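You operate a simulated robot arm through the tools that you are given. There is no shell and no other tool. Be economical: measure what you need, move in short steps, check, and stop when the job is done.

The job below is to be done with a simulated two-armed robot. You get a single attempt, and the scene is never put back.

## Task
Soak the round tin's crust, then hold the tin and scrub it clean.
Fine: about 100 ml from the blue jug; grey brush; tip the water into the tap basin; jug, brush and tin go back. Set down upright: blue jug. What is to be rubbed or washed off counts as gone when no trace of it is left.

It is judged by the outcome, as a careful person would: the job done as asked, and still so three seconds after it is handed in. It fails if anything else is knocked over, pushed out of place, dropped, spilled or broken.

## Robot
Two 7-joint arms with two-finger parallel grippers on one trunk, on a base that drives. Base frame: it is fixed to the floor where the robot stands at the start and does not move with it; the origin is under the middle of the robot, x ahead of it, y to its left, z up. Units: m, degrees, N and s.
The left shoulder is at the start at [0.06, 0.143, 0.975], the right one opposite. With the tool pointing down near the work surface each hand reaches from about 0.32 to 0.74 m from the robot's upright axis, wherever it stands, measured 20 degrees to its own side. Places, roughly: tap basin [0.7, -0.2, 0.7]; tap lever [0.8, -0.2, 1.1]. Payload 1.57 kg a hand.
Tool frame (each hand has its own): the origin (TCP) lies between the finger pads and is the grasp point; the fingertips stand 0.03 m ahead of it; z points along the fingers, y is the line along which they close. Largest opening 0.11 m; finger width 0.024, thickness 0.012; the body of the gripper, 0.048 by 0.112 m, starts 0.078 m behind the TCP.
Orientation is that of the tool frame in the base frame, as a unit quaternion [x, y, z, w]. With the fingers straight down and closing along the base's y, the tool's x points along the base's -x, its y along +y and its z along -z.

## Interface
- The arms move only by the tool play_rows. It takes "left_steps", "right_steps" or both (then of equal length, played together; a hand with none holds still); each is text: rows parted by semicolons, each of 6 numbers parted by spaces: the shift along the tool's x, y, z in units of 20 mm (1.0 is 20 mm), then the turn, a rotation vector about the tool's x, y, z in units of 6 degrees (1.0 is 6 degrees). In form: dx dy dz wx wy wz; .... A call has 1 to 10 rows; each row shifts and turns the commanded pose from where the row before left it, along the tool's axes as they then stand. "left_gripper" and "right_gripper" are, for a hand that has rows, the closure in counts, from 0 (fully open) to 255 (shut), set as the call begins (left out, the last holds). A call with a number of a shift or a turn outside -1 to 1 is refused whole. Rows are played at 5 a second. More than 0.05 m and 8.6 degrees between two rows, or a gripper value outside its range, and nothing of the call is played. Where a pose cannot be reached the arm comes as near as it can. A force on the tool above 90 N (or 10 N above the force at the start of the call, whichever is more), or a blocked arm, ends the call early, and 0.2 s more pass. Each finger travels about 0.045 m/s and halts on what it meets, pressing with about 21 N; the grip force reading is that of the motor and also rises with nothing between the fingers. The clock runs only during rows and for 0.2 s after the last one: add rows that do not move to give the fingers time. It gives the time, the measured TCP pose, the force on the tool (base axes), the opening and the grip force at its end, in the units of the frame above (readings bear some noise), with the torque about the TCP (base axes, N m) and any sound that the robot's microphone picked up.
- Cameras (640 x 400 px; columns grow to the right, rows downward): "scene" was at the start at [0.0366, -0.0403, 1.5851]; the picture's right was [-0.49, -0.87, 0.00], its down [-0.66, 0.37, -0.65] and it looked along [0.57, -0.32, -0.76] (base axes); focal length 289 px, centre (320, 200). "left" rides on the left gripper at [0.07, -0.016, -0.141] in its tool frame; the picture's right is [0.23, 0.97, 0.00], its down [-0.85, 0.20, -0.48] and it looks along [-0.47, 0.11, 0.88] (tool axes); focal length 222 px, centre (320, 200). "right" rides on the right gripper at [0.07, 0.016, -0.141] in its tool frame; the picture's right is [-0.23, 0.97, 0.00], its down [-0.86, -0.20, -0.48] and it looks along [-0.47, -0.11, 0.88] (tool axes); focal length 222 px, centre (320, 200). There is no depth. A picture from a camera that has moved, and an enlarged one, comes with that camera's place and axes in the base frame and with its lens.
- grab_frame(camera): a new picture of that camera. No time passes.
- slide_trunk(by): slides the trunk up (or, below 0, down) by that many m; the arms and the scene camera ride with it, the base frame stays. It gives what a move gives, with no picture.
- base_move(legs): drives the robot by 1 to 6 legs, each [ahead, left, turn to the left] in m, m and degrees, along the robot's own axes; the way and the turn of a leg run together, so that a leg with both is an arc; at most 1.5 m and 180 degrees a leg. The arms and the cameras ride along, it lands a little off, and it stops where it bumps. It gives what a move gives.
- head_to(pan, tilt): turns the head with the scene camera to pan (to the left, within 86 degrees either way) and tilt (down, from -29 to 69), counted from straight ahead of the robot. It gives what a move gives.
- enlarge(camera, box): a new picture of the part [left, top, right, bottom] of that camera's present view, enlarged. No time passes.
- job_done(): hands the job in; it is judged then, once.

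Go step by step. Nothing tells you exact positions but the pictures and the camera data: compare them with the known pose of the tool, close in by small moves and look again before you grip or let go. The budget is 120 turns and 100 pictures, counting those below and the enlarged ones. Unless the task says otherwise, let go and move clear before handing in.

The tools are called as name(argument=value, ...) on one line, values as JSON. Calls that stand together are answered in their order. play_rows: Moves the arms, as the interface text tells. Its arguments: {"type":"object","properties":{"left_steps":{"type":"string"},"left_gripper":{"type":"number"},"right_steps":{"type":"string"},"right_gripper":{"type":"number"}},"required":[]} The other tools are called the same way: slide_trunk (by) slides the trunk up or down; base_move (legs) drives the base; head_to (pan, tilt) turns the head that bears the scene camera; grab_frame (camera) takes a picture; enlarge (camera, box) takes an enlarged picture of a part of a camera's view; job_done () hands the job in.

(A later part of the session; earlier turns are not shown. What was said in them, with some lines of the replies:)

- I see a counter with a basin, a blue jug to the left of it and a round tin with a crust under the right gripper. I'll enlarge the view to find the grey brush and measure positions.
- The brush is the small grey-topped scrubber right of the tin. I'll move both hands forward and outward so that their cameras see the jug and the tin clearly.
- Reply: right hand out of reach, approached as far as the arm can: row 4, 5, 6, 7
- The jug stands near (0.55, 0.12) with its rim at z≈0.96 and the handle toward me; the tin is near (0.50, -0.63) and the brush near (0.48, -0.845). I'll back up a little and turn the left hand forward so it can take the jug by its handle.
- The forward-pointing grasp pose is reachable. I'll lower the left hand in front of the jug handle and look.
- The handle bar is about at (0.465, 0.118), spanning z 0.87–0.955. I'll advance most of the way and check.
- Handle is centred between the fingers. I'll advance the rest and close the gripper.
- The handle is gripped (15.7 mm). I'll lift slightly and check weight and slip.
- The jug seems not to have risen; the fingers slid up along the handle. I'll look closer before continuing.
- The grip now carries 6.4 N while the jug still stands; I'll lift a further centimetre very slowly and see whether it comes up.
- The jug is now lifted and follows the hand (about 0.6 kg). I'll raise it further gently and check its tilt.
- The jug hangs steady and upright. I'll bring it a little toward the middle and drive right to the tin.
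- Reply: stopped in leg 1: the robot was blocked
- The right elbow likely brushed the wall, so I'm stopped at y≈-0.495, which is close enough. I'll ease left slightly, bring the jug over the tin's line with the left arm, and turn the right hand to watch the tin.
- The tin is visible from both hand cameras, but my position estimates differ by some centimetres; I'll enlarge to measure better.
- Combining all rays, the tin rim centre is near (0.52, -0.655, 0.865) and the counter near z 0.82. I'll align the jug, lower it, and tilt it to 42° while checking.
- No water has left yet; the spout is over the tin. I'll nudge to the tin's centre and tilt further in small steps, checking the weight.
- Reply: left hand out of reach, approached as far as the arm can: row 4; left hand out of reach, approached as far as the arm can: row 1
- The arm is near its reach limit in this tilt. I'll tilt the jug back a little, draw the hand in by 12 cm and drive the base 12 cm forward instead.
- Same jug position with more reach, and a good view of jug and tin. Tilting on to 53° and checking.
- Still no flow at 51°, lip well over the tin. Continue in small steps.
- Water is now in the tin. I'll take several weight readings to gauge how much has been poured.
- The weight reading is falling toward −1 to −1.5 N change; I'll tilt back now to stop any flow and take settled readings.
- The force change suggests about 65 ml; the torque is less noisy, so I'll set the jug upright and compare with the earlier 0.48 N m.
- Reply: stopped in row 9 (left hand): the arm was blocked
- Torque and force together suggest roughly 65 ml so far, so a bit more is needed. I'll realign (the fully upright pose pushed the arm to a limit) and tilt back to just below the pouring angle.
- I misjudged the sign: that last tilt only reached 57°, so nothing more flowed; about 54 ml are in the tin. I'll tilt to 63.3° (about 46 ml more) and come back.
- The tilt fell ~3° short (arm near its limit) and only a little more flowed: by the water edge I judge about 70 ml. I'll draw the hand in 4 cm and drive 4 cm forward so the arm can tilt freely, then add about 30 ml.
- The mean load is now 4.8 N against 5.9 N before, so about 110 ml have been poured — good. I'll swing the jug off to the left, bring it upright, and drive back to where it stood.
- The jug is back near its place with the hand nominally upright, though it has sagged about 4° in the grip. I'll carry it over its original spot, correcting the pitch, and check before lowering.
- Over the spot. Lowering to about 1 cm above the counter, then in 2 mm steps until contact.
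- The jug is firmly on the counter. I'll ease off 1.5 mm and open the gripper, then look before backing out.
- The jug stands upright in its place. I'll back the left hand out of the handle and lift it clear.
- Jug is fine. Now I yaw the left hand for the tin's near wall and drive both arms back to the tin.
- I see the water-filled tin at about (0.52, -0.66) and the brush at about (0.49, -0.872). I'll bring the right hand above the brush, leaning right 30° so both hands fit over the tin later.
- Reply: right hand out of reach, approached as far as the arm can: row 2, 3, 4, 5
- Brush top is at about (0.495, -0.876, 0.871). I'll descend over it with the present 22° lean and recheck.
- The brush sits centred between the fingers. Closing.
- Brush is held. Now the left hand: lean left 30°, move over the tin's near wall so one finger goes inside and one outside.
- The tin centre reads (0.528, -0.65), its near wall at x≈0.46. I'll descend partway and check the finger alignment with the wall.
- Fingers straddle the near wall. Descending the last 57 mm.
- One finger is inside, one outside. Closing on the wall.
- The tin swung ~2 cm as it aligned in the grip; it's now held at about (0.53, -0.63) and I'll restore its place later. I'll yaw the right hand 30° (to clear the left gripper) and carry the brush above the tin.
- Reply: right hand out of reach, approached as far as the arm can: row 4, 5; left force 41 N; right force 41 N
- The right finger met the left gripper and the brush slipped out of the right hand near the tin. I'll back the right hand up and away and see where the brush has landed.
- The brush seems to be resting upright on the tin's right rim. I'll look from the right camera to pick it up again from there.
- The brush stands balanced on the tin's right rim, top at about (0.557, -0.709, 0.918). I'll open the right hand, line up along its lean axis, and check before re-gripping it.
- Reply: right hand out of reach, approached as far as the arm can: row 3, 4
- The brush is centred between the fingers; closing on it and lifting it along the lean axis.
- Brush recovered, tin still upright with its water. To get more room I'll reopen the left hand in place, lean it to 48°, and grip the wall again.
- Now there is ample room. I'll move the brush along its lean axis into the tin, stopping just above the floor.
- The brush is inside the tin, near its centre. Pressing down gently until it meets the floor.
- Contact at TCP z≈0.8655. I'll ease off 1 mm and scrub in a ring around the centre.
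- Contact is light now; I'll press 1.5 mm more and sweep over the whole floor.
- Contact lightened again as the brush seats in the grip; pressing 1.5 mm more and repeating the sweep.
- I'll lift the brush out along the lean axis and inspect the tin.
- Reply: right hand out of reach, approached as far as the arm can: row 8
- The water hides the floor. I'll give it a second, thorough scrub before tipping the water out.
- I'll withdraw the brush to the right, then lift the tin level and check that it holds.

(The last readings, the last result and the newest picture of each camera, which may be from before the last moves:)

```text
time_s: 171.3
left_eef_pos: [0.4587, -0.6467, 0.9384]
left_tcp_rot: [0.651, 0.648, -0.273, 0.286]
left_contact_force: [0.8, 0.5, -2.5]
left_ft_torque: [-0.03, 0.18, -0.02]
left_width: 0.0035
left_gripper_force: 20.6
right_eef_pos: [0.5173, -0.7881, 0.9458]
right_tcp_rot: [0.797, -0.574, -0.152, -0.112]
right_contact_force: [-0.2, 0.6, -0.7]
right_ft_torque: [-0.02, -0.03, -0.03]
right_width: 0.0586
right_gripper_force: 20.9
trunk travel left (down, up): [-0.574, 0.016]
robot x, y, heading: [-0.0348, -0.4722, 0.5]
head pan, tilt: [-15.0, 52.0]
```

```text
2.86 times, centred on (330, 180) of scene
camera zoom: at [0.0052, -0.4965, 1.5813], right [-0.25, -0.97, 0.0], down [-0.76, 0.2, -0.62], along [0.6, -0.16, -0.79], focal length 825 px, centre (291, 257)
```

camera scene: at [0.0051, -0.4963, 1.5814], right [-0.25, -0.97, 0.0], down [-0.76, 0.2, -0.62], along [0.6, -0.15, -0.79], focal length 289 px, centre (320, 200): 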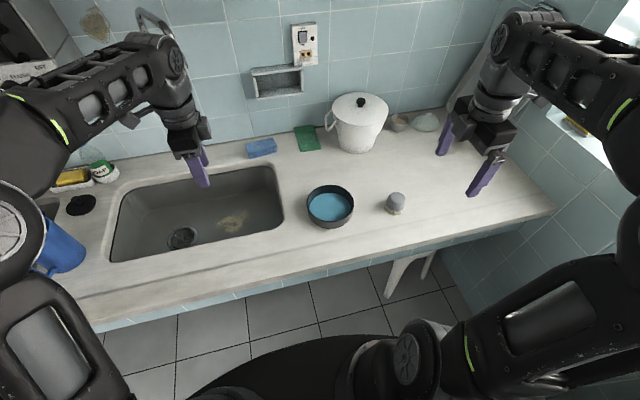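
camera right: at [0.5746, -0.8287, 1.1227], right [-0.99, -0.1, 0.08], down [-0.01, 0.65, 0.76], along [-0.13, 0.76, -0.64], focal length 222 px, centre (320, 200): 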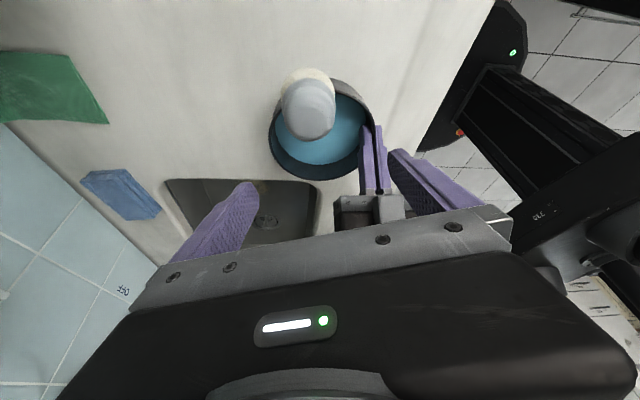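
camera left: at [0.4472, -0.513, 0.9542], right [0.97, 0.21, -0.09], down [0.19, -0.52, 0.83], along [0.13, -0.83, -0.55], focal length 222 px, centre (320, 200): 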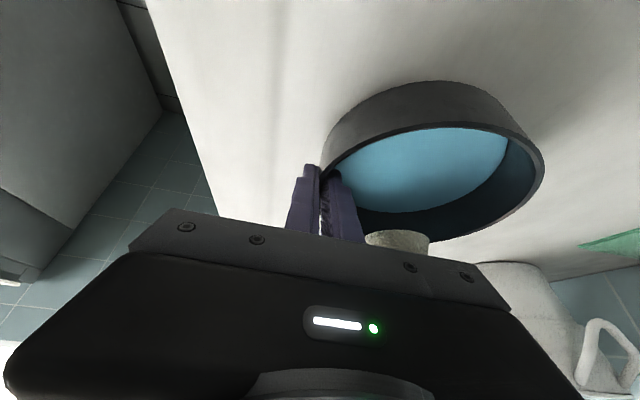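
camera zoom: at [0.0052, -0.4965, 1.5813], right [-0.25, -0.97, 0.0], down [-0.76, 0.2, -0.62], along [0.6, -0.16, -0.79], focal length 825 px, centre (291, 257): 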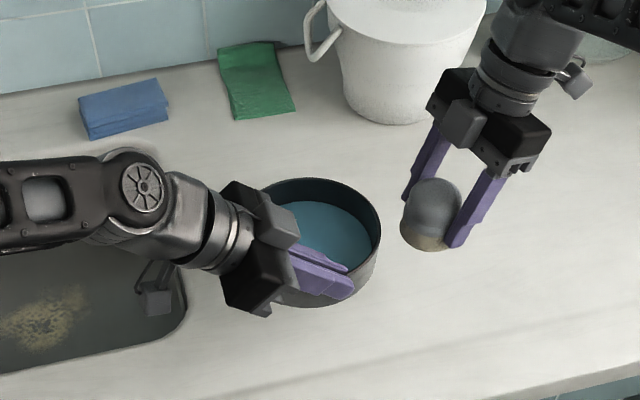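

The tin is held level (2.5 N). I'll raise it a bit more, drive left and bring it over the basin.

play_rows(left_steps="-0.74 0 -0.67 0 0 0;-0.74 0 -0.67 0 0 0;0 0 0 0 0 0")

base_move(legs=[[0, 0.2, 0]])

play_rows(left_steps="0.67 0.45 -0.74 0 0 0;0.67 0.45 -0.74 0 0 0;0.67 0.45 -0.74 0 0 0;0.67 0.45 -0.74 0 0 0;0.67 0.45 -0.74 0 0 0;0.67 0.45 -0.74 0 0 0;0.67 0.45 -0.74 0 0 0;0.67 0.45 -0.74 0 0 0;0.67 0.45 -0.74 0 0 0;0.67 0.45 -0.74 0 0 0")

grab_frame(camera="scene")

```text
time_s: 172.1
left_eef_pos: [0.4592, -0.6484, 0.9788]
left_tcp_rot: [0.652, 0.647, -0.273, 0.286]
left_contact_force: [0.3, -0.6, -2.3]
left_ft_torque: [0.0, 0.12, -0.01]
left_width: 0.0036
left_gripper_force: 20.9
right_eef_pos: [0.5175, -0.7879, 0.9459]
right_tcp_rot: [0.796, -0.575, -0.152, -0.112]
right_contact_force: [0.4, 1.1, -0.1]
right_ft_torque: [-0.01, 0.03, 0.01]
right_width: 0.0587
right_gripper_force: 21.2
trunk travel left (down, up): [-0.574, 0.016]
robot x, y, heading: [-0.0348, -0.4761, 0.4]
head pan, tilt: [-15.0, 52.0]
```

```text
time_s: 173.7
left_eef_pos: [0.4576, -0.4436, 0.9794]
left_tcp_rot: [0.651, 0.648, -0.272, 0.286]
left_contact_force: [0.1, 0.0, -3.0]
left_ft_torque: [-0.01, 0.16, -0.05]
left_width: 0.0036
left_gripper_force: 20.8
right_eef_pos: [0.5149, -0.5842, 0.9467]
right_tcp_rot: [0.796, -0.575, -0.152, -0.112]
right_contact_force: [0.6, 1.2, -0.1]
right_ft_torque: [-0.06, 0.02, -0.03]
right_width: 0.0584
right_gripper_force: 21.2
trunk travel left (down, up): [-0.574, 0.016]
robot x, y, heading: [-0.0401, -0.2732, 0.6]
head pan, tilt: [-15.0, 52.0]
```

```text
time_s: 175.9
left_eef_pos: [0.5476, -0.2434, 0.9851]
left_tcp_rot: [0.651, 0.648, -0.272, 0.286]
left_contact_force: [-0.7, -0.3, -2.4]
left_ft_torque: [0.01, 0.15, -0.03]
left_width: 0.0037
left_gripper_force: 20.9
right_eef_pos: [0.5162, -0.5849, 0.9466]
right_tcp_rot: [0.796, -0.575, -0.153, -0.112]
right_contact_force: [0.3, -0.1, 0.0]
right_ft_torque: [-0.01, 0.02, 0.02]
right_width: 0.0584
right_gripper_force: 21.2
trunk travel left (down, up): [-0.574, 0.016]
robot x, y, heading: [-0.0372, -0.2716, 0.6]
head pan, tilt: [-15.0, 52.0]
```

```text
10 pictures are left
camera scene: at [0.0042, -0.294, 1.5813], right [-0.25, -0.97, 0.0], down [-0.76, 0.2, -0.62], along [0.6, -0.16, -0.79], focal length 289 px, centre (320, 200)
```

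scene: 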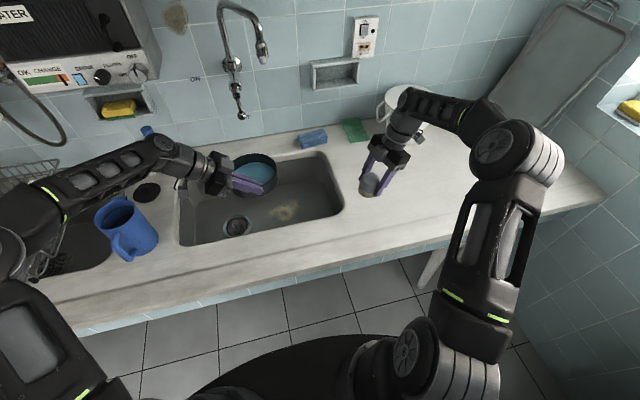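

The tin is over the basin. I'll tilt it rightward about the grip axis in stages, starting with 60°.

play_rows(left_steps="0.37 -0.5 0.33 0 1 0;0.37 -0.5 0.33 0 1 0;0 0 0 0 1 0;0 0 0 0 1 0;0 0 0 0 1 0;0 0 0 0 1 0;0 0 0 0 1 0;0 0 0 0 1 0;0 0 0 0 1 0;0 0 0 0 1 0")

play_rows(left_steps="0 0 0 0 1 0;0 0 0 0 1 0;0 0 0 0 1 0;0 0 0 0 1 0;0 0 0 0 1 0;0 0 0 0 0 0;0 0 0 0 0 0")

grab_frame(camera="scene")

```text
time_s: 178.1
left_eef_pos: [0.527, -0.244, 0.9653]
left_tcp_rot: [0.7, 0.704, 0.091, -0.076]
left_contact_force: [0.3, -0.4, -2.1]
left_ft_torque: [-0.03, 0.12, -0.02]
left_width: 0.0036
left_gripper_force: 21.8
right_eef_pos: [0.5152, -0.5848, 0.9455]
right_tcp_rot: [0.796, -0.574, -0.153, -0.113]
right_contact_force: [-0.2, -0.6, -0.7]
right_ft_torque: [0.02, 0.0, 0.01]
right_width: 0.0584
right_gripper_force: 21.0
trunk travel left (down, up): [-0.574, 0.016]
robot x, y, heading: [-0.0385, -0.2745, 0.4]
head pan, tilt: [-15.0, 52.0]
```

```text
time_s: 179.7
left_eef_pos: [0.5274, -0.2441, 0.9657]
left_tcp_rot: [0.672, 0.678, 0.216, -0.204]
left_contact_force: [0.1, 0.7, -1.1]
left_ft_torque: [-0.08, 0.11, 0.0]
left_width: 0.0037
left_gripper_force: 21.0
left hand out of reach, approached as far as the arm can: row 4, 5
right_eef_pos: [0.5153, -0.5851, 0.9463]
right_tcp_rot: [0.796, -0.575, -0.152, -0.111]
right_contact_force: [-0.5, -0.9, -0.6]
right_ft_torque: [0.02, 0.0, 0.01]
right_width: 0.0586
right_gripper_force: 21.2
trunk travel left (down, up): [-0.574, 0.016]
robot x, y, heading: [-0.0407, -0.2734, 0.8]
head pan, tilt: [-15.0, 52.0]
```

```text
9 pictures are left
camera scene: at [0.0038, -0.2947, 1.5813], right [-0.25, -0.97, 0.0], down [-0.76, 0.2, -0.62], along [0.6, -0.15, -0.79], focal length 289 px, centre (320, 200)
```

scene: 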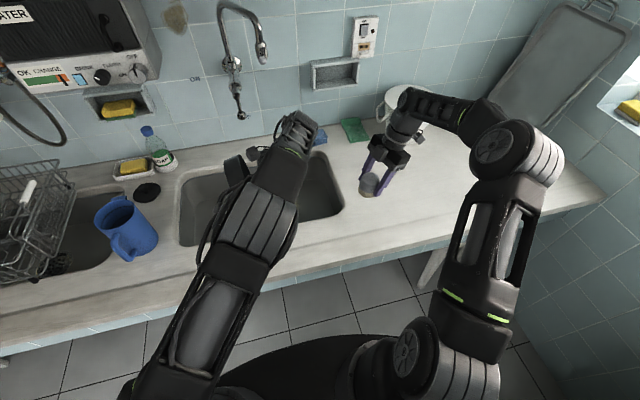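

Nearly all water has run out at 82°. I'll shift left a bit to gain reach and tilt past 95° to drain the rest.

play_rows(left_steps="0.82 0 0.57 0 0 0;0.82 0 0.57 0 0 0;0.82 0 0.57 0 0 0;0.82 0 0.57 0 0 0;0.82 0 0.57 0 1 0;0 0 0 0 1 0;0 0 0 0 1 0;0 0 0 0 0 0;0 0 0 0 0 0;0 0 0 0 0 0")

grab_frame(camera="left")

```text
time_s: 181.9
left_eef_pos: [0.5274, -0.1443, 0.965]
left_tcp_rot: [0.63, 0.639, 0.319, -0.307]
left_contact_force: [-0.5, 0.1, -1.5]
left_ft_torque: [-0.04, 0.1, 0.01]
left_width: 0.0036
left_gripper_force: 21.0
right_eef_pos: [0.5162, -0.5852, 0.9463]
right_tcp_rot: [0.796, -0.574, -0.152, -0.112]
right_contact_force: [0.4, -0.1, -0.3]
right_ft_torque: [-0.03, -0.01, 0.01]
right_width: 0.0582
right_gripper_force: 21.3
trunk travel left (down, up): [-0.574, 0.016]
robot x, y, heading: [-0.038, -0.2746, 0.3]
head pan, tilt: [-15.0, 52.0]
```

```text
8 pictures are left
camera left: at [0.5086, -0.2135, 1.1055], right [0.97, 0.14, 0.2], down [0.21, -0.9, -0.38], along [0.13, 0.41, -0.9], focal length 222 px, centre (320, 200)
```

left: 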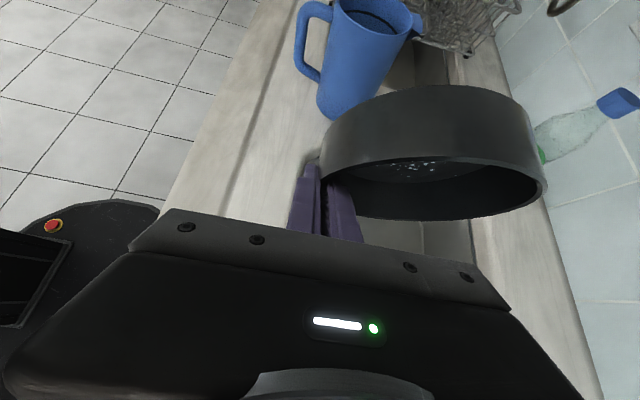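

The tin is past 100°, drained. Its floor is visible from the left camera; I'll zoom in to look for any crust.

enlarge(camera="left", box=[310, 120, 560, 240])

```text
2.56 times, centred on (435, 180) of left
camera zoom: at [0.5086, -0.2135, 1.1055], right [0.97, 0.14, 0.2], down [0.21, -0.9, -0.38], along [0.13, 0.41, -0.9], focal length 569 px, centre (26, 251)
```

zoom: 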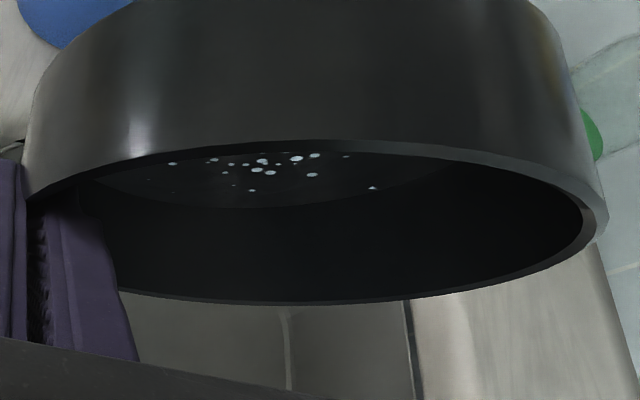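

I see only droplets on the visible part and no crust. I'll turn the tin level again and look at the whole floor.

play_rows(left_steps="0 0 0 0 -1 0;0 0 0 0 -1 0;0 0 0 0 -1 0;0 0 0 0 -1 0;0 0 0 0 -1 0;0 0 0 0 -1 0;0 0 0 0 -1 0;0 0 0 0 -1 0;0 0 0 0 -1 0;0 0 0 0 -1 0")

play_rows(left_steps="0 0 0 0 -1 0;0 0 0 0 -1 0;0 0 0 0 -1 0;0 0 0 0 -1 0;0 0 0 0 -1 0;0 0 0 0 -1 0;0 0 0 0 -0.75 0;0 0 0 0 0 0")

enlarge(camera="scene", box=[160, 130, 320, 240])

```text
time_s: 184.1
left_eef_pos: [0.5275, -0.1428, 0.9653]
left_tcp_rot: [0.705, 0.706, -0.04, 0.055]
left_contact_force: [0.0, 0.0, -1.3]
left_ft_torque: [-0.04, 0.11, -0.04]
left_width: 0.0032
left_gripper_force: 21.0
right_eef_pos: [0.516, -0.5853, 0.9468]
right_tcp_rot: [0.796, -0.575, -0.152, -0.111]
right_contact_force: [0.1, 0.3, -1.2]
right_ft_torque: [-0.04, 0.04, -0.04]
right_width: 0.0584
right_gripper_force: 20.9
trunk travel left (down, up): [-0.574, 0.016]
robot x, y, heading: [-0.0384, -0.2711, 0.1]
head pan, tilt: [-15.0, 52.0]
```

```text
time_s: 185.9
left_eef_pos: [0.527, -0.1438, 0.9653]
left_tcp_rot: [0.647, 0.644, -0.281, 0.296]
left_contact_force: [0.3, -0.7, -1.9]
left_ft_torque: [-0.03, 0.12, 0.0]
left_width: 0.0035
left_gripper_force: 20.8
right_eef_pos: [0.5161, -0.5855, 0.9467]
right_tcp_rot: [0.796, -0.574, -0.153, -0.112]
right_contact_force: [0.8, -0.6, -1.3]
right_ft_torque: [0.0, 0.03, 0.01]
right_width: 0.0583
right_gripper_force: 20.6
trunk travel left (down, up): [-0.574, 0.016]
robot x, y, heading: [-0.0378, -0.2761, 0.3]
head pan, tilt: [-15.0, 52.0]
```

```text
3.64 times, centred on (240, 185) of scene
camera zoom: at [0.0038, -0.2946, 1.5813], right [-0.25, -0.97, 0.0], down [-0.76, 0.2, -0.62], along [0.6, -0.15, -0.79], focal length 1049 px, centre (611, 254)
```

zoom: 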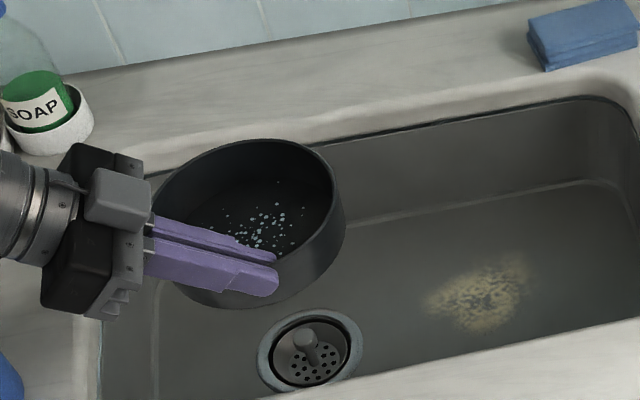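

The floor looks dark with only water beads, but the near part is hidden by the wall. I'll tip the tin 30° toward the head camera to see all of it.

play_rows(left_steps="-0.37 0 -0.33 -0.67 0 0.74;-0.37 0 -0.33 -0.67 0 0.74;0 0 0 -0.67 0 0.74;0 0 0 -0.67 0 0.74;0 0 0 -0.67 0 0.74;0 0 0 0 0 0")

enlarge(camera="scene", box=[180, 140, 290, 220])

```text
time_s: 187.3
left_eef_pos: [0.5255, -0.1433, 0.9853]
left_tcp_rot: [0.698, 0.546, -0.102, 0.451]
left_contact_force: [0.4, -0.4, -2.0]
left_ft_torque: [0.02, 0.16, 0.0]
left_width: 0.0034
left_gripper_force: 21.0
right_eef_pos: [0.5153, -0.5849, 0.947]
right_tcp_rot: [0.796, -0.575, -0.153, -0.113]
right_contact_force: [-0.1, 0.3, -1.1]
right_ft_torque: [-0.01, -0.02, 0.04]
right_width: 0.0585
right_gripper_force: 20.9
trunk travel left (down, up): [-0.574, 0.016]
robot x, y, heading: [-0.0378, -0.2723, 0.2]
head pan, tilt: [-15.0, 52.0]
```

```text
5.00 times, centred on (235, 180) of scene
camera zoom: at [0.004, -0.2946, 1.5813], right [-0.25, -0.97, 0.0], down [-0.76, 0.2, -0.62], along [0.6, -0.15, -0.79], focal length 1443 px, centre (745, 300)
```

zoom: 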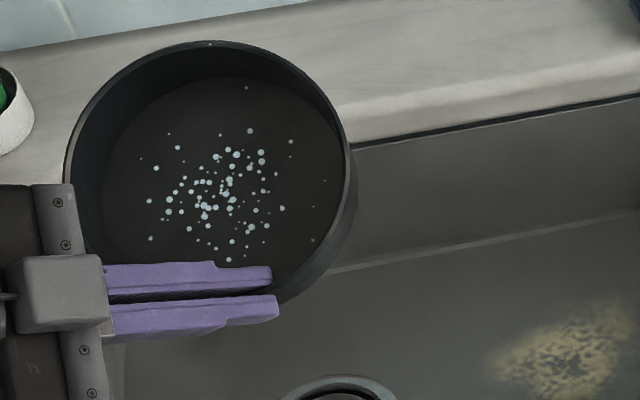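

The whole floor is clean — only water beads remain. I'll level the tin, drive back right, and set the brush down first.

play_rows(left_steps="0 0 0 0.67 0 -0.74;0 0 0 0.67 0 -0.74;0 0 0 0.67 0 -0.74;0 0 0 0.67 0 -0.74;0 0 0 0.67 0 -0.74;0 0 0 0 0.2 0")

base_move(legs=[[0, -0.2, 0]])

play_rows(right_steps="0.745 0.503 -0.302 0 0 0;0.745 0.503 -0.302 0 0 0;0.745 0.503 -0.302 0 0 0;0.745 0.503 -0.302 0 0 0;0.745 0.503 -0.302 0 0 0;0 0 0 0 0 0")

```text
time_s: 188.7
left_eef_pos: [0.5252, -0.1437, 0.985]
left_tcp_rot: [0.65, 0.648, -0.275, 0.287]
left_contact_force: [-0.8, 0.4, -2.4]
left_ft_torque: [0.01, 0.11, 0.04]
left_width: 0.0035
left_gripper_force: 21.2
right_eef_pos: [0.5151, -0.5848, 0.9476]
right_tcp_rot: [0.796, -0.575, -0.152, -0.112]
right_contact_force: [-0.2, -0.4, -0.7]
right_ft_torque: [0.02, 0.0, -0.02]
right_width: 0.0583
right_gripper_force: 21.4
trunk travel left (down, up): [-0.574, 0.016]
robot x, y, heading: [-0.0381, -0.2738, 0.5]
head pan, tilt: [-15.0, 52.0]
```

```text
time_s: 190.3
left_eef_pos: [0.5272, -0.3465, 0.9845]
left_tcp_rot: [0.65, 0.647, -0.274, 0.289]
left_contact_force: [0.2, -0.8, -1.7]
left_ft_torque: [0.03, 0.13, 0.02]
left_width: 0.0031
left_gripper_force: 20.6
right_eef_pos: [0.5167, -0.7888, 0.9462]
right_tcp_rot: [0.796, -0.575, -0.152, -0.113]
right_contact_force: [0.6, 0.2, -0.5]
right_ft_torque: [0.05, -0.02, -0.02]
right_width: 0.0585
right_gripper_force: 20.6
trunk travel left (down, up): [-0.574, 0.016]
robot x, y, heading: [-0.0355, -0.4811, 0.4]
head pan, tilt: [-15.0, 52.0]
```

```text
time_s: 191.7
left_eef_pos: [0.5277, -0.3459, 0.9862]
left_tcp_rot: [0.651, 0.647, -0.274, 0.288]
left_contact_force: [-0.5, 0.3, -2.1]
left_ft_torque: [0.01, 0.07, 0.03]
left_width: 0.0034
left_gripper_force: 21.3
right_eef_pos: [0.495, -0.8778, 0.9468]
right_tcp_rot: [0.797, -0.574, -0.152, -0.112]
right_contact_force: [-0.6, 0.2, -1.1]
right_ft_torque: [-0.01, 0.03, 0.0]
right_width: 0.0585
right_gripper_force: 20.7
trunk travel left (down, up): [-0.574, 0.016]
robot x, y, heading: [-0.0409, -0.4766, 0.4]
head pan, tilt: [-15.0, 52.0]
```

play_rows(right_steps="0.37 0.02 0.91 0 0 0;0.37 0.02 0.91 0 0 0;0.37 0 0.91 0 0 0;0.3 0 0.74 0 0 0;0 0 0 0 0 0")

play_rows(right_steps="0.056 0 0.139 0 0 0;0.056 0 0.139 0 0 0;0 0 0 0 0 0")

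play_rows(right_steps="0.038 0 0.093 0 0 0;0 0 0 0 0 0;0 0 0 0 0 0")

enlarge(camera="scene", box=[300, 120, 480, 240])

```text
time_s: 192.9
left_eef_pos: [0.5281, -0.3461, 0.984]
left_tcp_rot: [0.65, 0.648, -0.274, 0.289]
left_contact_force: [0.1, 0.3, -0.9]
left_ft_torque: [-0.01, 0.14, 0.04]
left_width: 0.0034
left_gripper_force: 20.7
right_eef_pos: [0.4951, -0.8794, 0.8694]
right_tcp_rot: [0.796, -0.575, -0.153, -0.113]
right_contact_force: [-0.1, 0.3, -0.5]
right_ft_torque: [0.0, 0.03, -0.05]
right_width: 0.0581
right_gripper_force: 21.0
trunk travel left (down, up): [-0.574, 0.016]
robot x, y, heading: [-0.0376, -0.4746, 0.4]
head pan, tilt: [-15.0, 52.0]
```

```text
time_s: 193.7
left_eef_pos: [0.5275, -0.3456, 0.9861]
left_tcp_rot: [0.65, 0.647, -0.274, 0.288]
left_contact_force: [0.9, 0.2, -1.4]
left_ft_torque: [0.05, 0.12, 0.04]
left_width: 0.0032
left_gripper_force: 20.6
right_eef_pos: [0.4942, -0.8805, 0.8634]
right_tcp_rot: [0.796, -0.575, -0.152, -0.112]
right_contact_force: [-0.3, -0.1, -0.5]
right_ft_torque: [-0.03, 0.04, -0.03]
right_width: 0.0586
right_gripper_force: 21.2
trunk travel left (down, up): [-0.574, 0.016]
robot x, y, heading: [-0.0377, -0.4756, 0.5]
head pan, tilt: [-15.0, 52.0]
```

```text
time_s: 194.5
left_eef_pos: [0.5271, -0.3455, 0.9839]
left_tcp_rot: [0.651, 0.648, -0.273, 0.288]
left_contact_force: [0.2, 0.0, -1.2]
left_ft_torque: [0.01, 0.09, 0.02]
left_width: 0.0035
left_gripper_force: 21.0
right_eef_pos: [0.4947, -0.8802, 0.8625]
right_tcp_rot: [0.796, -0.575, -0.153, -0.111]
right_contact_force: [-0.8, -0.5, -1.1]
right_ft_torque: [-0.04, 0.0, 0.0]
right_width: 0.0584
right_gripper_force: 20.6
trunk travel left (down, up): [-0.574, 0.016]
robot x, y, heading: [-0.0407, -0.472, 0.4]
head pan, tilt: [-15.0, 52.0]
```

```text
3.33 times, centred on (390, 180) of scene
camera zoom: at [0.0054, -0.4972, 1.5813], right [-0.25, -0.97, 0.0], down [-0.76, 0.2, -0.62], along [0.6, -0.15, -0.79], focal length 962 px, centre (87, 267)
```

zoom: 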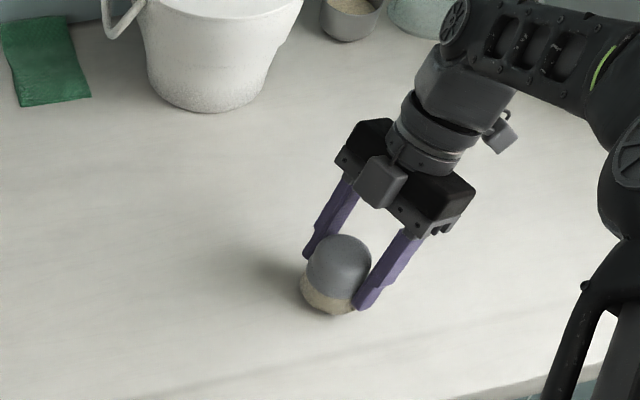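

The brush matches its original spot in the view. Lowering in 2 mm steps to contact.

play_rows(right_steps="0.038 0 0.093 0 0 0;0 0 0 0 0 0;0 0 0 0 0 0")

play_rows(right_steps="0.038 0 0.093 0 0 0;0 0 0 0 0 0;0 0 0 0 0 0")

play_rows(right_steps="0.028 0 0.07 0 0 0;0 0 0 0 0 0;0 0 0 0 0 0")

```text
time_s: 195.3
left_eef_pos: [0.5273, -0.3455, 0.9845]
left_tcp_rot: [0.65, 0.647, -0.274, 0.288]
left_contact_force: [-0.1, -0.5, -1.3]
left_ft_torque: [-0.02, 0.09, 0.0]
left_width: 0.0034
left_gripper_force: 21.5
right_eef_pos: [0.4946, -0.879, 0.861]
right_tcp_rot: [0.796, -0.575, -0.153, -0.113]
right_contact_force: [0.3, 0.2, 0.2]
right_ft_torque: [0.0, 0.01, 0.03]
right_width: 0.0583
right_gripper_force: 21.2
trunk travel left (down, up): [-0.574, 0.016]
robot x, y, heading: [-0.0342, -0.4757, 0.6]
head pan, tilt: [-15.0, 52.0]
```

```text
time_s: 196.1
left_eef_pos: [0.5267, -0.3461, 0.9852]
left_tcp_rot: [0.65, 0.647, -0.274, 0.288]
left_contact_force: [-0.1, 0.4, -1.7]
left_ft_torque: [0.0, 0.14, 0.01]
left_width: 0.0031
left_gripper_force: 21.2
right_eef_pos: [0.4937, -0.8802, 0.858]
right_tcp_rot: [0.796, -0.574, -0.152, -0.112]
right_contact_force: [-0.3, -0.5, -0.5]
right_ft_torque: [-0.02, 0.0, -0.01]
right_width: 0.0584
right_gripper_force: 21.2
trunk travel left (down, up): [-0.574, 0.016]
robot x, y, heading: [-0.0393, -0.474, 0.2]
head pan, tilt: [-15.0, 52.0]
```

```text
time_s: 196.9
left_eef_pos: [0.5279, -0.3466, 0.9856]
left_tcp_rot: [0.65, 0.647, -0.274, 0.288]
left_contact_force: [0.3, 0.4, -2.1]
left_ft_torque: [0.01, 0.11, -0.02]
left_width: 0.0036
left_gripper_force: 20.9
right_eef_pos: [0.4944, -0.8801, 0.856]
right_tcp_rot: [0.797, -0.574, -0.153, -0.112]
right_contact_force: [-0.7, 0.6, -1.4]
right_ft_torque: [0.0, 0.0, 0.02]
right_width: 0.0585
right_gripper_force: 21.1
trunk travel left (down, up): [-0.574, 0.016]
robot x, y, heading: [-0.0351, -0.4754, 0.5]
head pan, tilt: [-15.0, 52.0]
```

play_rows(right_steps="0.019 0 0.046 0 0 0;0 0 0 0 0 0;0 0 0 0 0 0")

play_rows(right_steps="0.019 0 0.046 0 0 0;0 0 0 0 0 0;0 0 0 0 0 0")

play_rows(right_steps="0.019 0 0.046 0 0 0;0 0 0 0 0 0;0 0 0 0 0 0")

```text
time_s: 197.7
left_eef_pos: [0.5263, -0.3467, 0.9855]
left_tcp_rot: [0.65, 0.648, -0.274, 0.288]
left_contact_force: [0.7, -0.6, -2.7]
left_ft_torque: [-0.02, 0.13, 0.02]
left_width: 0.0034
left_gripper_force: 21.3
right_eef_pos: [0.4951, -0.8812, 0.8571]
right_tcp_rot: [0.796, -0.574, -0.153, -0.112]
right_contact_force: [0.2, -0.2, -0.8]
right_ft_torque: [0.01, 0.0, -0.01]
right_width: 0.0582
right_gripper_force: 21.3
trunk travel left (down, up): [-0.574, 0.016]
robot x, y, heading: [-0.0364, -0.4736, 0.2]
head pan, tilt: [-15.0, 52.0]
```

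```text
time_s: 198.5
left_eef_pos: [0.5271, -0.3473, 0.9835]
left_tcp_rot: [0.65, 0.647, -0.274, 0.288]
left_contact_force: [-0.5, -0.6, -2.8]
left_ft_torque: [0.05, 0.12, -0.02]
left_width: 0.0034
left_gripper_force: 20.8
right_eef_pos: [0.4935, -0.8807, 0.8553]
right_tcp_rot: [0.796, -0.575, -0.152, -0.113]
right_contact_force: [-0.1, -0.5, -0.7]
right_ft_torque: [0.0, 0.01, 0.01]
right_width: 0.0582
right_gripper_force: 21.5
trunk travel left (down, up): [-0.574, 0.016]
robot x, y, heading: [-0.0384, -0.4782, 0.7]
head pan, tilt: [-15.0, 52.0]
```

```text
time_s: 199.3
left_eef_pos: [0.5273, -0.3466, 0.9844]
left_tcp_rot: [0.651, 0.647, -0.273, 0.288]
left_contact_force: [0.1, -0.1, -1.2]
left_ft_torque: [0.02, 0.09, 0.02]
left_width: 0.0034
left_gripper_force: 20.8
right_eef_pos: [0.4952, -0.8809, 0.854]
right_tcp_rot: [0.796, -0.575, -0.153, -0.113]
right_contact_force: [0.2, -0.2, -1.2]
right_ft_torque: [-0.02, -0.04, -0.02]
right_width: 0.0585
right_gripper_force: 21.5
trunk travel left (down, up): [-0.574, 0.016]
robot x, y, heading: [-0.0353, -0.4766, 0.7]
head pan, tilt: [-15.0, 52.0]
```

play_rows(right_steps="0.019 0 0.046 0 0 0;0 0 0 0 0 0;0 0 0 0 0 0")

play_rows(right_steps="0.019 0 0.046 0 0 0;0 0 0 0 0 0;0 0 0 0 0 0")

play_rows(right_steps="0.019 0 0.046 0 0 0;0 0 0 0 0 0;0 0 0 0 0 0")

```text
time_s: 200.1
left_eef_pos: [0.5269, -0.3461, 0.9838]
left_tcp_rot: [0.651, 0.647, -0.274, 0.288]
left_contact_force: [0.0, 0.6, -2.0]
left_ft_torque: [0.0, 0.12, 0.0]
left_width: 0.0034
left_gripper_force: 21.2
right_eef_pos: [0.4935, -0.8811, 0.8531]
right_tcp_rot: [0.797, -0.574, -0.153, -0.111]
right_contact_force: [-0.5, -0.1, -1.2]
right_ft_torque: [0.0, -0.01, -0.01]
right_width: 0.0585
right_gripper_force: 20.9
trunk travel left (down, up): [-0.574, 0.016]
robot x, y, heading: [-0.0391, -0.4758, 0.4]
head pan, tilt: [-15.0, 52.0]
```

```text
time_s: 200.9
left_eef_pos: [0.5272, -0.3461, 0.9845]
left_tcp_rot: [0.65, 0.648, -0.273, 0.288]
left_contact_force: [-0.3, -0.4, -1.7]
left_ft_torque: [0.02, 0.1, -0.02]
left_width: 0.0036
left_gripper_force: 21.2
right_eef_pos: [0.4949, -0.8808, 0.8525]
right_tcp_rot: [0.796, -0.575, -0.152, -0.112]
right_contact_force: [0.2, 0.7, -0.8]
right_ft_torque: [0.0, -0.04, 0.01]
right_width: 0.0582
right_gripper_force: 21.3
trunk travel left (down, up): [-0.574, 0.016]
robot x, y, heading: [-0.04, -0.4773, 0.4]
head pan, tilt: [-15.0, 52.0]
```

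```text
time_s: 201.7
left_eef_pos: [0.5272, -0.3458, 0.9853]
left_tcp_rot: [0.65, 0.647, -0.274, 0.289]
left_contact_force: [-0.3, -0.3, -1.3]
left_ft_torque: [0.0, 0.1, 0.02]
left_width: 0.0032
left_gripper_force: 21.0
right_eef_pos: [0.4939, -0.8806, 0.853]
right_tcp_rot: [0.796, -0.575, -0.152, -0.113]
right_contact_force: [1.8, -0.7, 1.3]
right_ft_torque: [-0.05, 0.0, 0.05]
right_width: 0.0584
right_gripper_force: 21.7
trunk travel left (down, up): [-0.574, 0.016]
robot x, y, heading: [-0.0333, -0.4775, 0.4]
head pan, tilt: [-15.0, 52.0]
```

Contact made. Opening and withdrawing along the lean axis.

play_rows(right_steps="0 0 0 0 0 0;0 0 0 0 0 0;0 0 0 0 0 0;0 0 0 0 0 0;0 0 0 0 0 0;0 0 0 0 0 0", right_gripper=0)

play_rows(right_steps="-0.19 0 -0.46 0 0 0;-0.38 0 -0.92 0 0 0;-0.38 0 -0.92 0 0 0;-0.38 0 -0.92 0 0 0;-0.38 0 -0.92 0 0 0;-0.38 0 -0.92 0 0 0;-0.38 0 -0.92 0 0 0;-0.2 0.5 -0.92 0 0 0;-0.2 0.5 -0.92 0 0 0;0 0 0 0 0 0")

play_rows(left_steps="-0.67 -0.18 0.74 0 0 0;-0.67 -0.18 0.74 0 0 0;-0.67 -0.18 0.74 0 0 0;-0.67 -0.18 0.74 0 0 0;-0.67 -0.18 0.74 0 0 0;-0.67 -0.18 0.74 0 0 0;-0.67 -0.18 0.74 0 0 0;-0.67 -0.18 0.74 0 0 0;-0.67 -0.18 0.74 0 0 0;-0.67 -0.18 0.74 0 0 0")

```text
time_s: 203.1
left_eef_pos: [0.5273, -0.3449, 0.984]
left_tcp_rot: [0.65, 0.647, -0.274, 0.288]
left_contact_force: [0.1, 0.1, -1.8]
left_ft_torque: [0.04, 0.09, -0.01]
left_width: 0.0035
left_gripper_force: 21.3
right_eef_pos: [0.4954, -0.8799, 0.8512]
right_tcp_rot: [0.797, -0.574, -0.152, -0.112]
right_contact_force: [-0.6, 0.2, -0.2]
right_ft_torque: [0.01, 0.02, 0.01]
right_width: 0.1101
right_gripper_force: 0.0
trunk travel left (down, up): [-0.574, 0.016]
robot x, y, heading: [-0.0361, -0.4738, 0.6]
head pan, tilt: [-15.0, 52.0]
```

```text
time_s: 205.3
left_eef_pos: [0.5266, -0.3456, 0.9835]
left_tcp_rot: [0.65, 0.648, -0.274, 0.288]
left_contact_force: [0.4, 0.0, -1.1]
left_ft_torque: [-0.04, 0.13, 0.0]
left_width: 0.0034
left_gripper_force: 21.3
right_eef_pos: [0.489, -0.8818, 0.9704]
right_tcp_rot: [0.796, -0.575, -0.151, -0.113]
right_contact_force: [0.3, -0.3, 0.0]
right_ft_torque: [-0.02, 0.01, 0.0]
right_width: 0.1098
right_gripper_force: 0.1
right hand out of reach, approached as far as the arm can: row 7, 8, 9
trunk travel left (down, up): [-0.574, 0.016]
robot x, y, heading: [-0.0364, -0.4733, 0.5]
head pan, tilt: [-15.0, 52.0]
```

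```text
time_s: 207.5
left_eef_pos: [0.4898, -0.5473, 0.9813]
left_tcp_rot: [0.651, 0.647, -0.274, 0.288]
left_contact_force: [0.9, -0.9, -0.6]
left_ft_torque: [0.01, 0.11, 0.01]
left_width: 0.0036
left_gripper_force: 21.2
right_eef_pos: [0.4893, -0.8816, 0.9699]
right_tcp_rot: [0.796, -0.575, -0.15, -0.113]
right_contact_force: [0.1, 0.1, 0.7]
right_ft_torque: [-0.01, -0.01, 0.03]
right_width: 0.1101
right_gripper_force: 0.0
trunk travel left (down, up): [-0.574, 0.016]
robot x, y, heading: [-0.038, -0.4738, 0.4]
head pan, tilt: [-15.0, 52.0]
```

play_rows(left_steps="-0.012 -0.13 0.905 0 0 0;-0.012 -0.13 0.905 0 0 0;-0.012 -0.13 0.905 0 0 0;-0.012 -0.13 0.905 0 0 0;-0.012 -0.13 0.905 0 0 0;-0.012 -0.13 0.905 0 0 0;-0.012 -0.13 0.905 0 0 0;-0.012 -0.13 0.905 0 0 0;0 0 0 0 0 0")

enlarge(camera="scene", box=[240, 120, 420, 240])

```text
time_s: 209.5
left_eef_pos: [0.4743, -0.6529, 0.8826]
left_tcp_rot: [0.651, 0.647, -0.274, 0.288]
left_contact_force: [0.4, -0.3, -2.0]
left_ft_torque: [0.04, 0.11, -0.03]
left_width: 0.0033
left_gripper_force: 21.2
right_eef_pos: [0.4885, -0.8817, 0.9709]
right_tcp_rot: [0.796, -0.575, -0.15, -0.113]
right_contact_force: [0.7, -0.1, 0.2]
right_ft_torque: [-0.05, 0.04, 0.01]
right_width: 0.1098
right_gripper_force: 0.0
trunk travel left (down, up): [-0.574, 0.016]
robot x, y, heading: [-0.0339, -0.4773, 0.2]
head pan, tilt: [-15.0, 52.0]
```

```text
3.33 times, centred on (330, 180) of scene
camera zoom: at [0.0052, -0.4972, 1.5813], right [-0.25, -0.97, 0.0], down [-0.76, 0.2, -0.62], along [0.6, -0.15, -0.79], focal length 962 px, centre (287, 267)
```

zoom: 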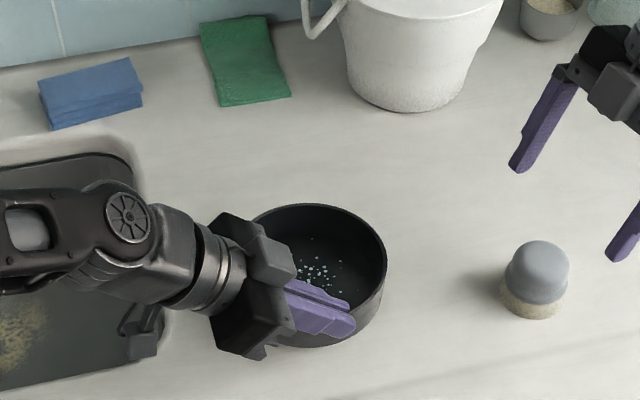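

Brush is back upright at its place. I'll shift the tin 14 mm right to its original spot and lower it to contact.

play_rows(left_steps="0.047 -0.05 0.357 0 0 0;0.047 -0.05 0.357 0 0 0;0.047 -0.05 0.357 0 0 0;0 0 0 0 0 0")

play_rows(left_steps="0.074 0 0.067 0 0 0;0 0 0 0 0 0;0 0 0 0 0 0")

play_rows(left_steps="0.056 0 0.05 0 0 0;0 0 0 0 0 0;0 0 0 0 0 0")

```text
time_s: 210.5
left_eef_pos: [0.4726, -0.6662, 0.8664]
left_tcp_rot: [0.65, 0.647, -0.273, 0.288]
left_contact_force: [-1.7, 2.7, 3.9]
left_ft_torque: [0.53, -0.46, 0.27]
left_width: 0.0039
left_gripper_force: 20.9
right_eef_pos: [0.4891, -0.8809, 0.9717]
right_tcp_rot: [0.797, -0.574, -0.151, -0.113]
right_contact_force: [-1.5, 0.8, 0.2]
right_ft_torque: [0.01, -0.01, 0.0]
right_width: 0.1098
right_gripper_force: 0.1
trunk travel left (down, up): [-0.574, 0.016]
robot x, y, heading: [-0.0352, -0.4759, 0.5]
head pan, tilt: [-15.0, 52.0]
```

```text
time_s: 211.3
left_eef_pos: [0.4711, -0.6663, 0.8654]
left_tcp_rot: [0.651, 0.646, -0.274, 0.29]
left_contact_force: [-1.6, 2.9, 13.7]
left_ft_torque: [-0.05, -0.46, 0.21]
left_width: 0.0039
left_gripper_force: 21.8
right_eef_pos: [0.488, -0.8816, 0.9719]
right_tcp_rot: [0.797, -0.574, -0.151, -0.112]
right_contact_force: [-0.5, -0.5, -0.4]
right_ft_torque: [0.01, 0.01, -0.02]
right_width: 0.1101
right_gripper_force: 0.0
trunk travel left (down, up): [-0.574, 0.016]
robot x, y, heading: [-0.0385, -0.4737, 0.4]
head pan, tilt: [-15.0, 52.0]
```

```text
time_s: 212.1
left_eef_pos: [0.471, -0.6669, 0.8633]
left_tcp_rot: [0.65, 0.648, -0.273, 0.288]
left_contact_force: [1.7, -0.9, 14.8]
left_ft_torque: [-0.25, -0.61, 0.21]
left_width: 0.004
left_gripper_force: 21.1
right_eef_pos: [0.4875, -0.881, 0.9707]
right_tcp_rot: [0.796, -0.575, -0.151, -0.114]
right_contact_force: [-0.5, 0.7, 0.4]
right_ft_torque: [0.0, -0.03, -0.01]
right_width: 0.1102
right_gripper_force: 0.1
trunk travel left (down, up): [-0.574, 0.016]
robot x, y, heading: [-0.0358, -0.4764, 0.4]
head pan, tilt: [-15.0, 52.0]
```

The tin is on the counter. I'll open the left hand and withdraw straight up, then look.

play_rows(left_steps="0 0 0 0 0 0;0 0 0 0 0 0;0 0 0 0 0 0;0 0 0 0 0 0;0 0 0 0 0 0", left_gripper=140)

play_rows(left_steps="-0.37 0 -0.335 0 0 0;-0.74 0 -0.67 0 0 0;-0.74 0 -0.67 0 0 0;-0.74 0 -0.67 0 0 0;-0.74 0 -0.67 0 0 0;-0.74 0 -0.67 0 0 0;0 0 -1 0 0 0;0 0 -1 0 0 0;0 0 -1 0 0 0;0 0 -1 0 0 0")

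grab_frame(camera="scene")

```text
time_s: 213.3
left_eef_pos: [0.4716, -0.665, 0.8614]
left_tcp_rot: [0.651, 0.647, -0.274, 0.288]
left_contact_force: [-0.3, 0.1, 1.0]
left_ft_torque: [0.0, 0.02, 0.0]
left_width: 0.0495
left_gripper_force: 0.1
right_eef_pos: [0.488, -0.8819, 0.9701]
right_tcp_rot: [0.796, -0.575, -0.15, -0.113]
right_contact_force: [-0.9, -0.6, 0.1]
right_ft_torque: [0.01, 0.0, 0.0]
right_width: 0.1103
right_gripper_force: 0.1
trunk travel left (down, up): [-0.574, 0.016]
robot x, y, heading: [-0.0357, -0.4732, 0.3]
head pan, tilt: [-15.0, 52.0]
```

```text
time_s: 215.5
left_eef_pos: [0.465, -0.6106, 1.0258]
left_tcp_rot: [0.651, 0.647, -0.274, 0.288]
left_contact_force: [0.3, 0.4, 0.2]
left_ft_torque: [-0.01, -0.02, -0.04]
left_width: 0.0496
left_gripper_force: 0.1
right_eef_pos: [0.489, -0.8823, 0.9704]
right_tcp_rot: [0.796, -0.575, -0.151, -0.113]
right_contact_force: [0.0, -0.9, -0.7]
right_ft_torque: [0.01, -0.01, -0.01]
right_width: 0.1098
right_gripper_force: 0.1
trunk travel left (down, up): [-0.574, 0.016]
robot x, y, heading: [-0.0358, -0.477, 0.5]
head pan, tilt: [-15.0, 52.0]
```

```text
2 pictures are left
camera scene: at [0.0049, -0.497, 1.5813], right [-0.25, -0.97, 0.0], down [-0.76, 0.2, -0.62], along [0.6, -0.16, -0.79], focal length 289 px, centre (320, 200)
```

scene: 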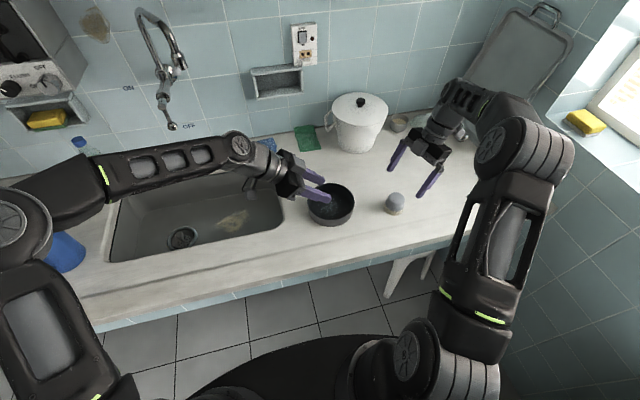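

Tin and brush are back where they stood. I'll move the hands clear and take a last close look.

play_rows(left_steps="0 0 -1 0 0 0;0 0 -1 0 0 0;0 0 -1 0 0 0;0 0 -1 0 0 0;0 0 -1 0 0 0;0 0 -1 0 0 0")

enlarge(camera="scene", box=[280, 150, 440, 250])

```text
time_s: 216.9
left_eef_pos: [0.4652, -0.5222, 1.1107]
left_tcp_rot: [0.65, 0.648, -0.274, 0.288]
left_contact_force: [0.7, 0.3, 0.2]
left_ft_torque: [-0.03, 0.0, 0.03]
left_width: 0.0495
left_gripper_force: 0.0
right_eef_pos: [0.4881, -0.8799, 0.9713]
right_tcp_rot: [0.796, -0.575, -0.151, -0.113]
right_contact_force: [-0.1, -0.2, 0.7]
right_ft_torque: [0.01, 0.02, 0.02]
right_width: 0.11
right_gripper_force: 0.1
trunk travel left (down, up): [-0.574, 0.016]
robot x, y, heading: [-0.0343, -0.4739, 0.5]
head pan, tilt: [-15.0, 52.0]
```

```text
4.00 times, centred on (360, 200) of scene
camera zoom: at [0.0048, -0.497, 1.5813], right [-0.25, -0.97, 0.0], down [-0.76, 0.2, -0.62], along [0.6, -0.16, -0.79], focal length 1154 px, centre (160, 200)
```

zoom: 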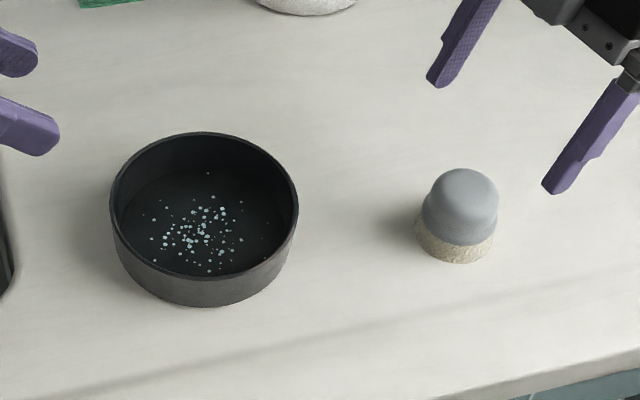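

The tin is clean inside apart from a few water beads. Tin, brush and jug are all back upright in their places, and both hands are clear.

job_done()

```text
The job is handed in.
```

The tin was soaked, held and scrubbed, and I could see no crust left on its floor. The water is in the tap basin, and the jug, brush and tin are back upright in their places.

- **Brush slip:** partway through, the hands touched and the brush slipped out of the right gripper onto the tin's rim. I picked it up again and saw nothing spilled or knocked over.
- **Water amount:** about 110 ml went into the tin, judged from the change in the jug's weight.
- **Water left:** a few beads of water remain in the tin.
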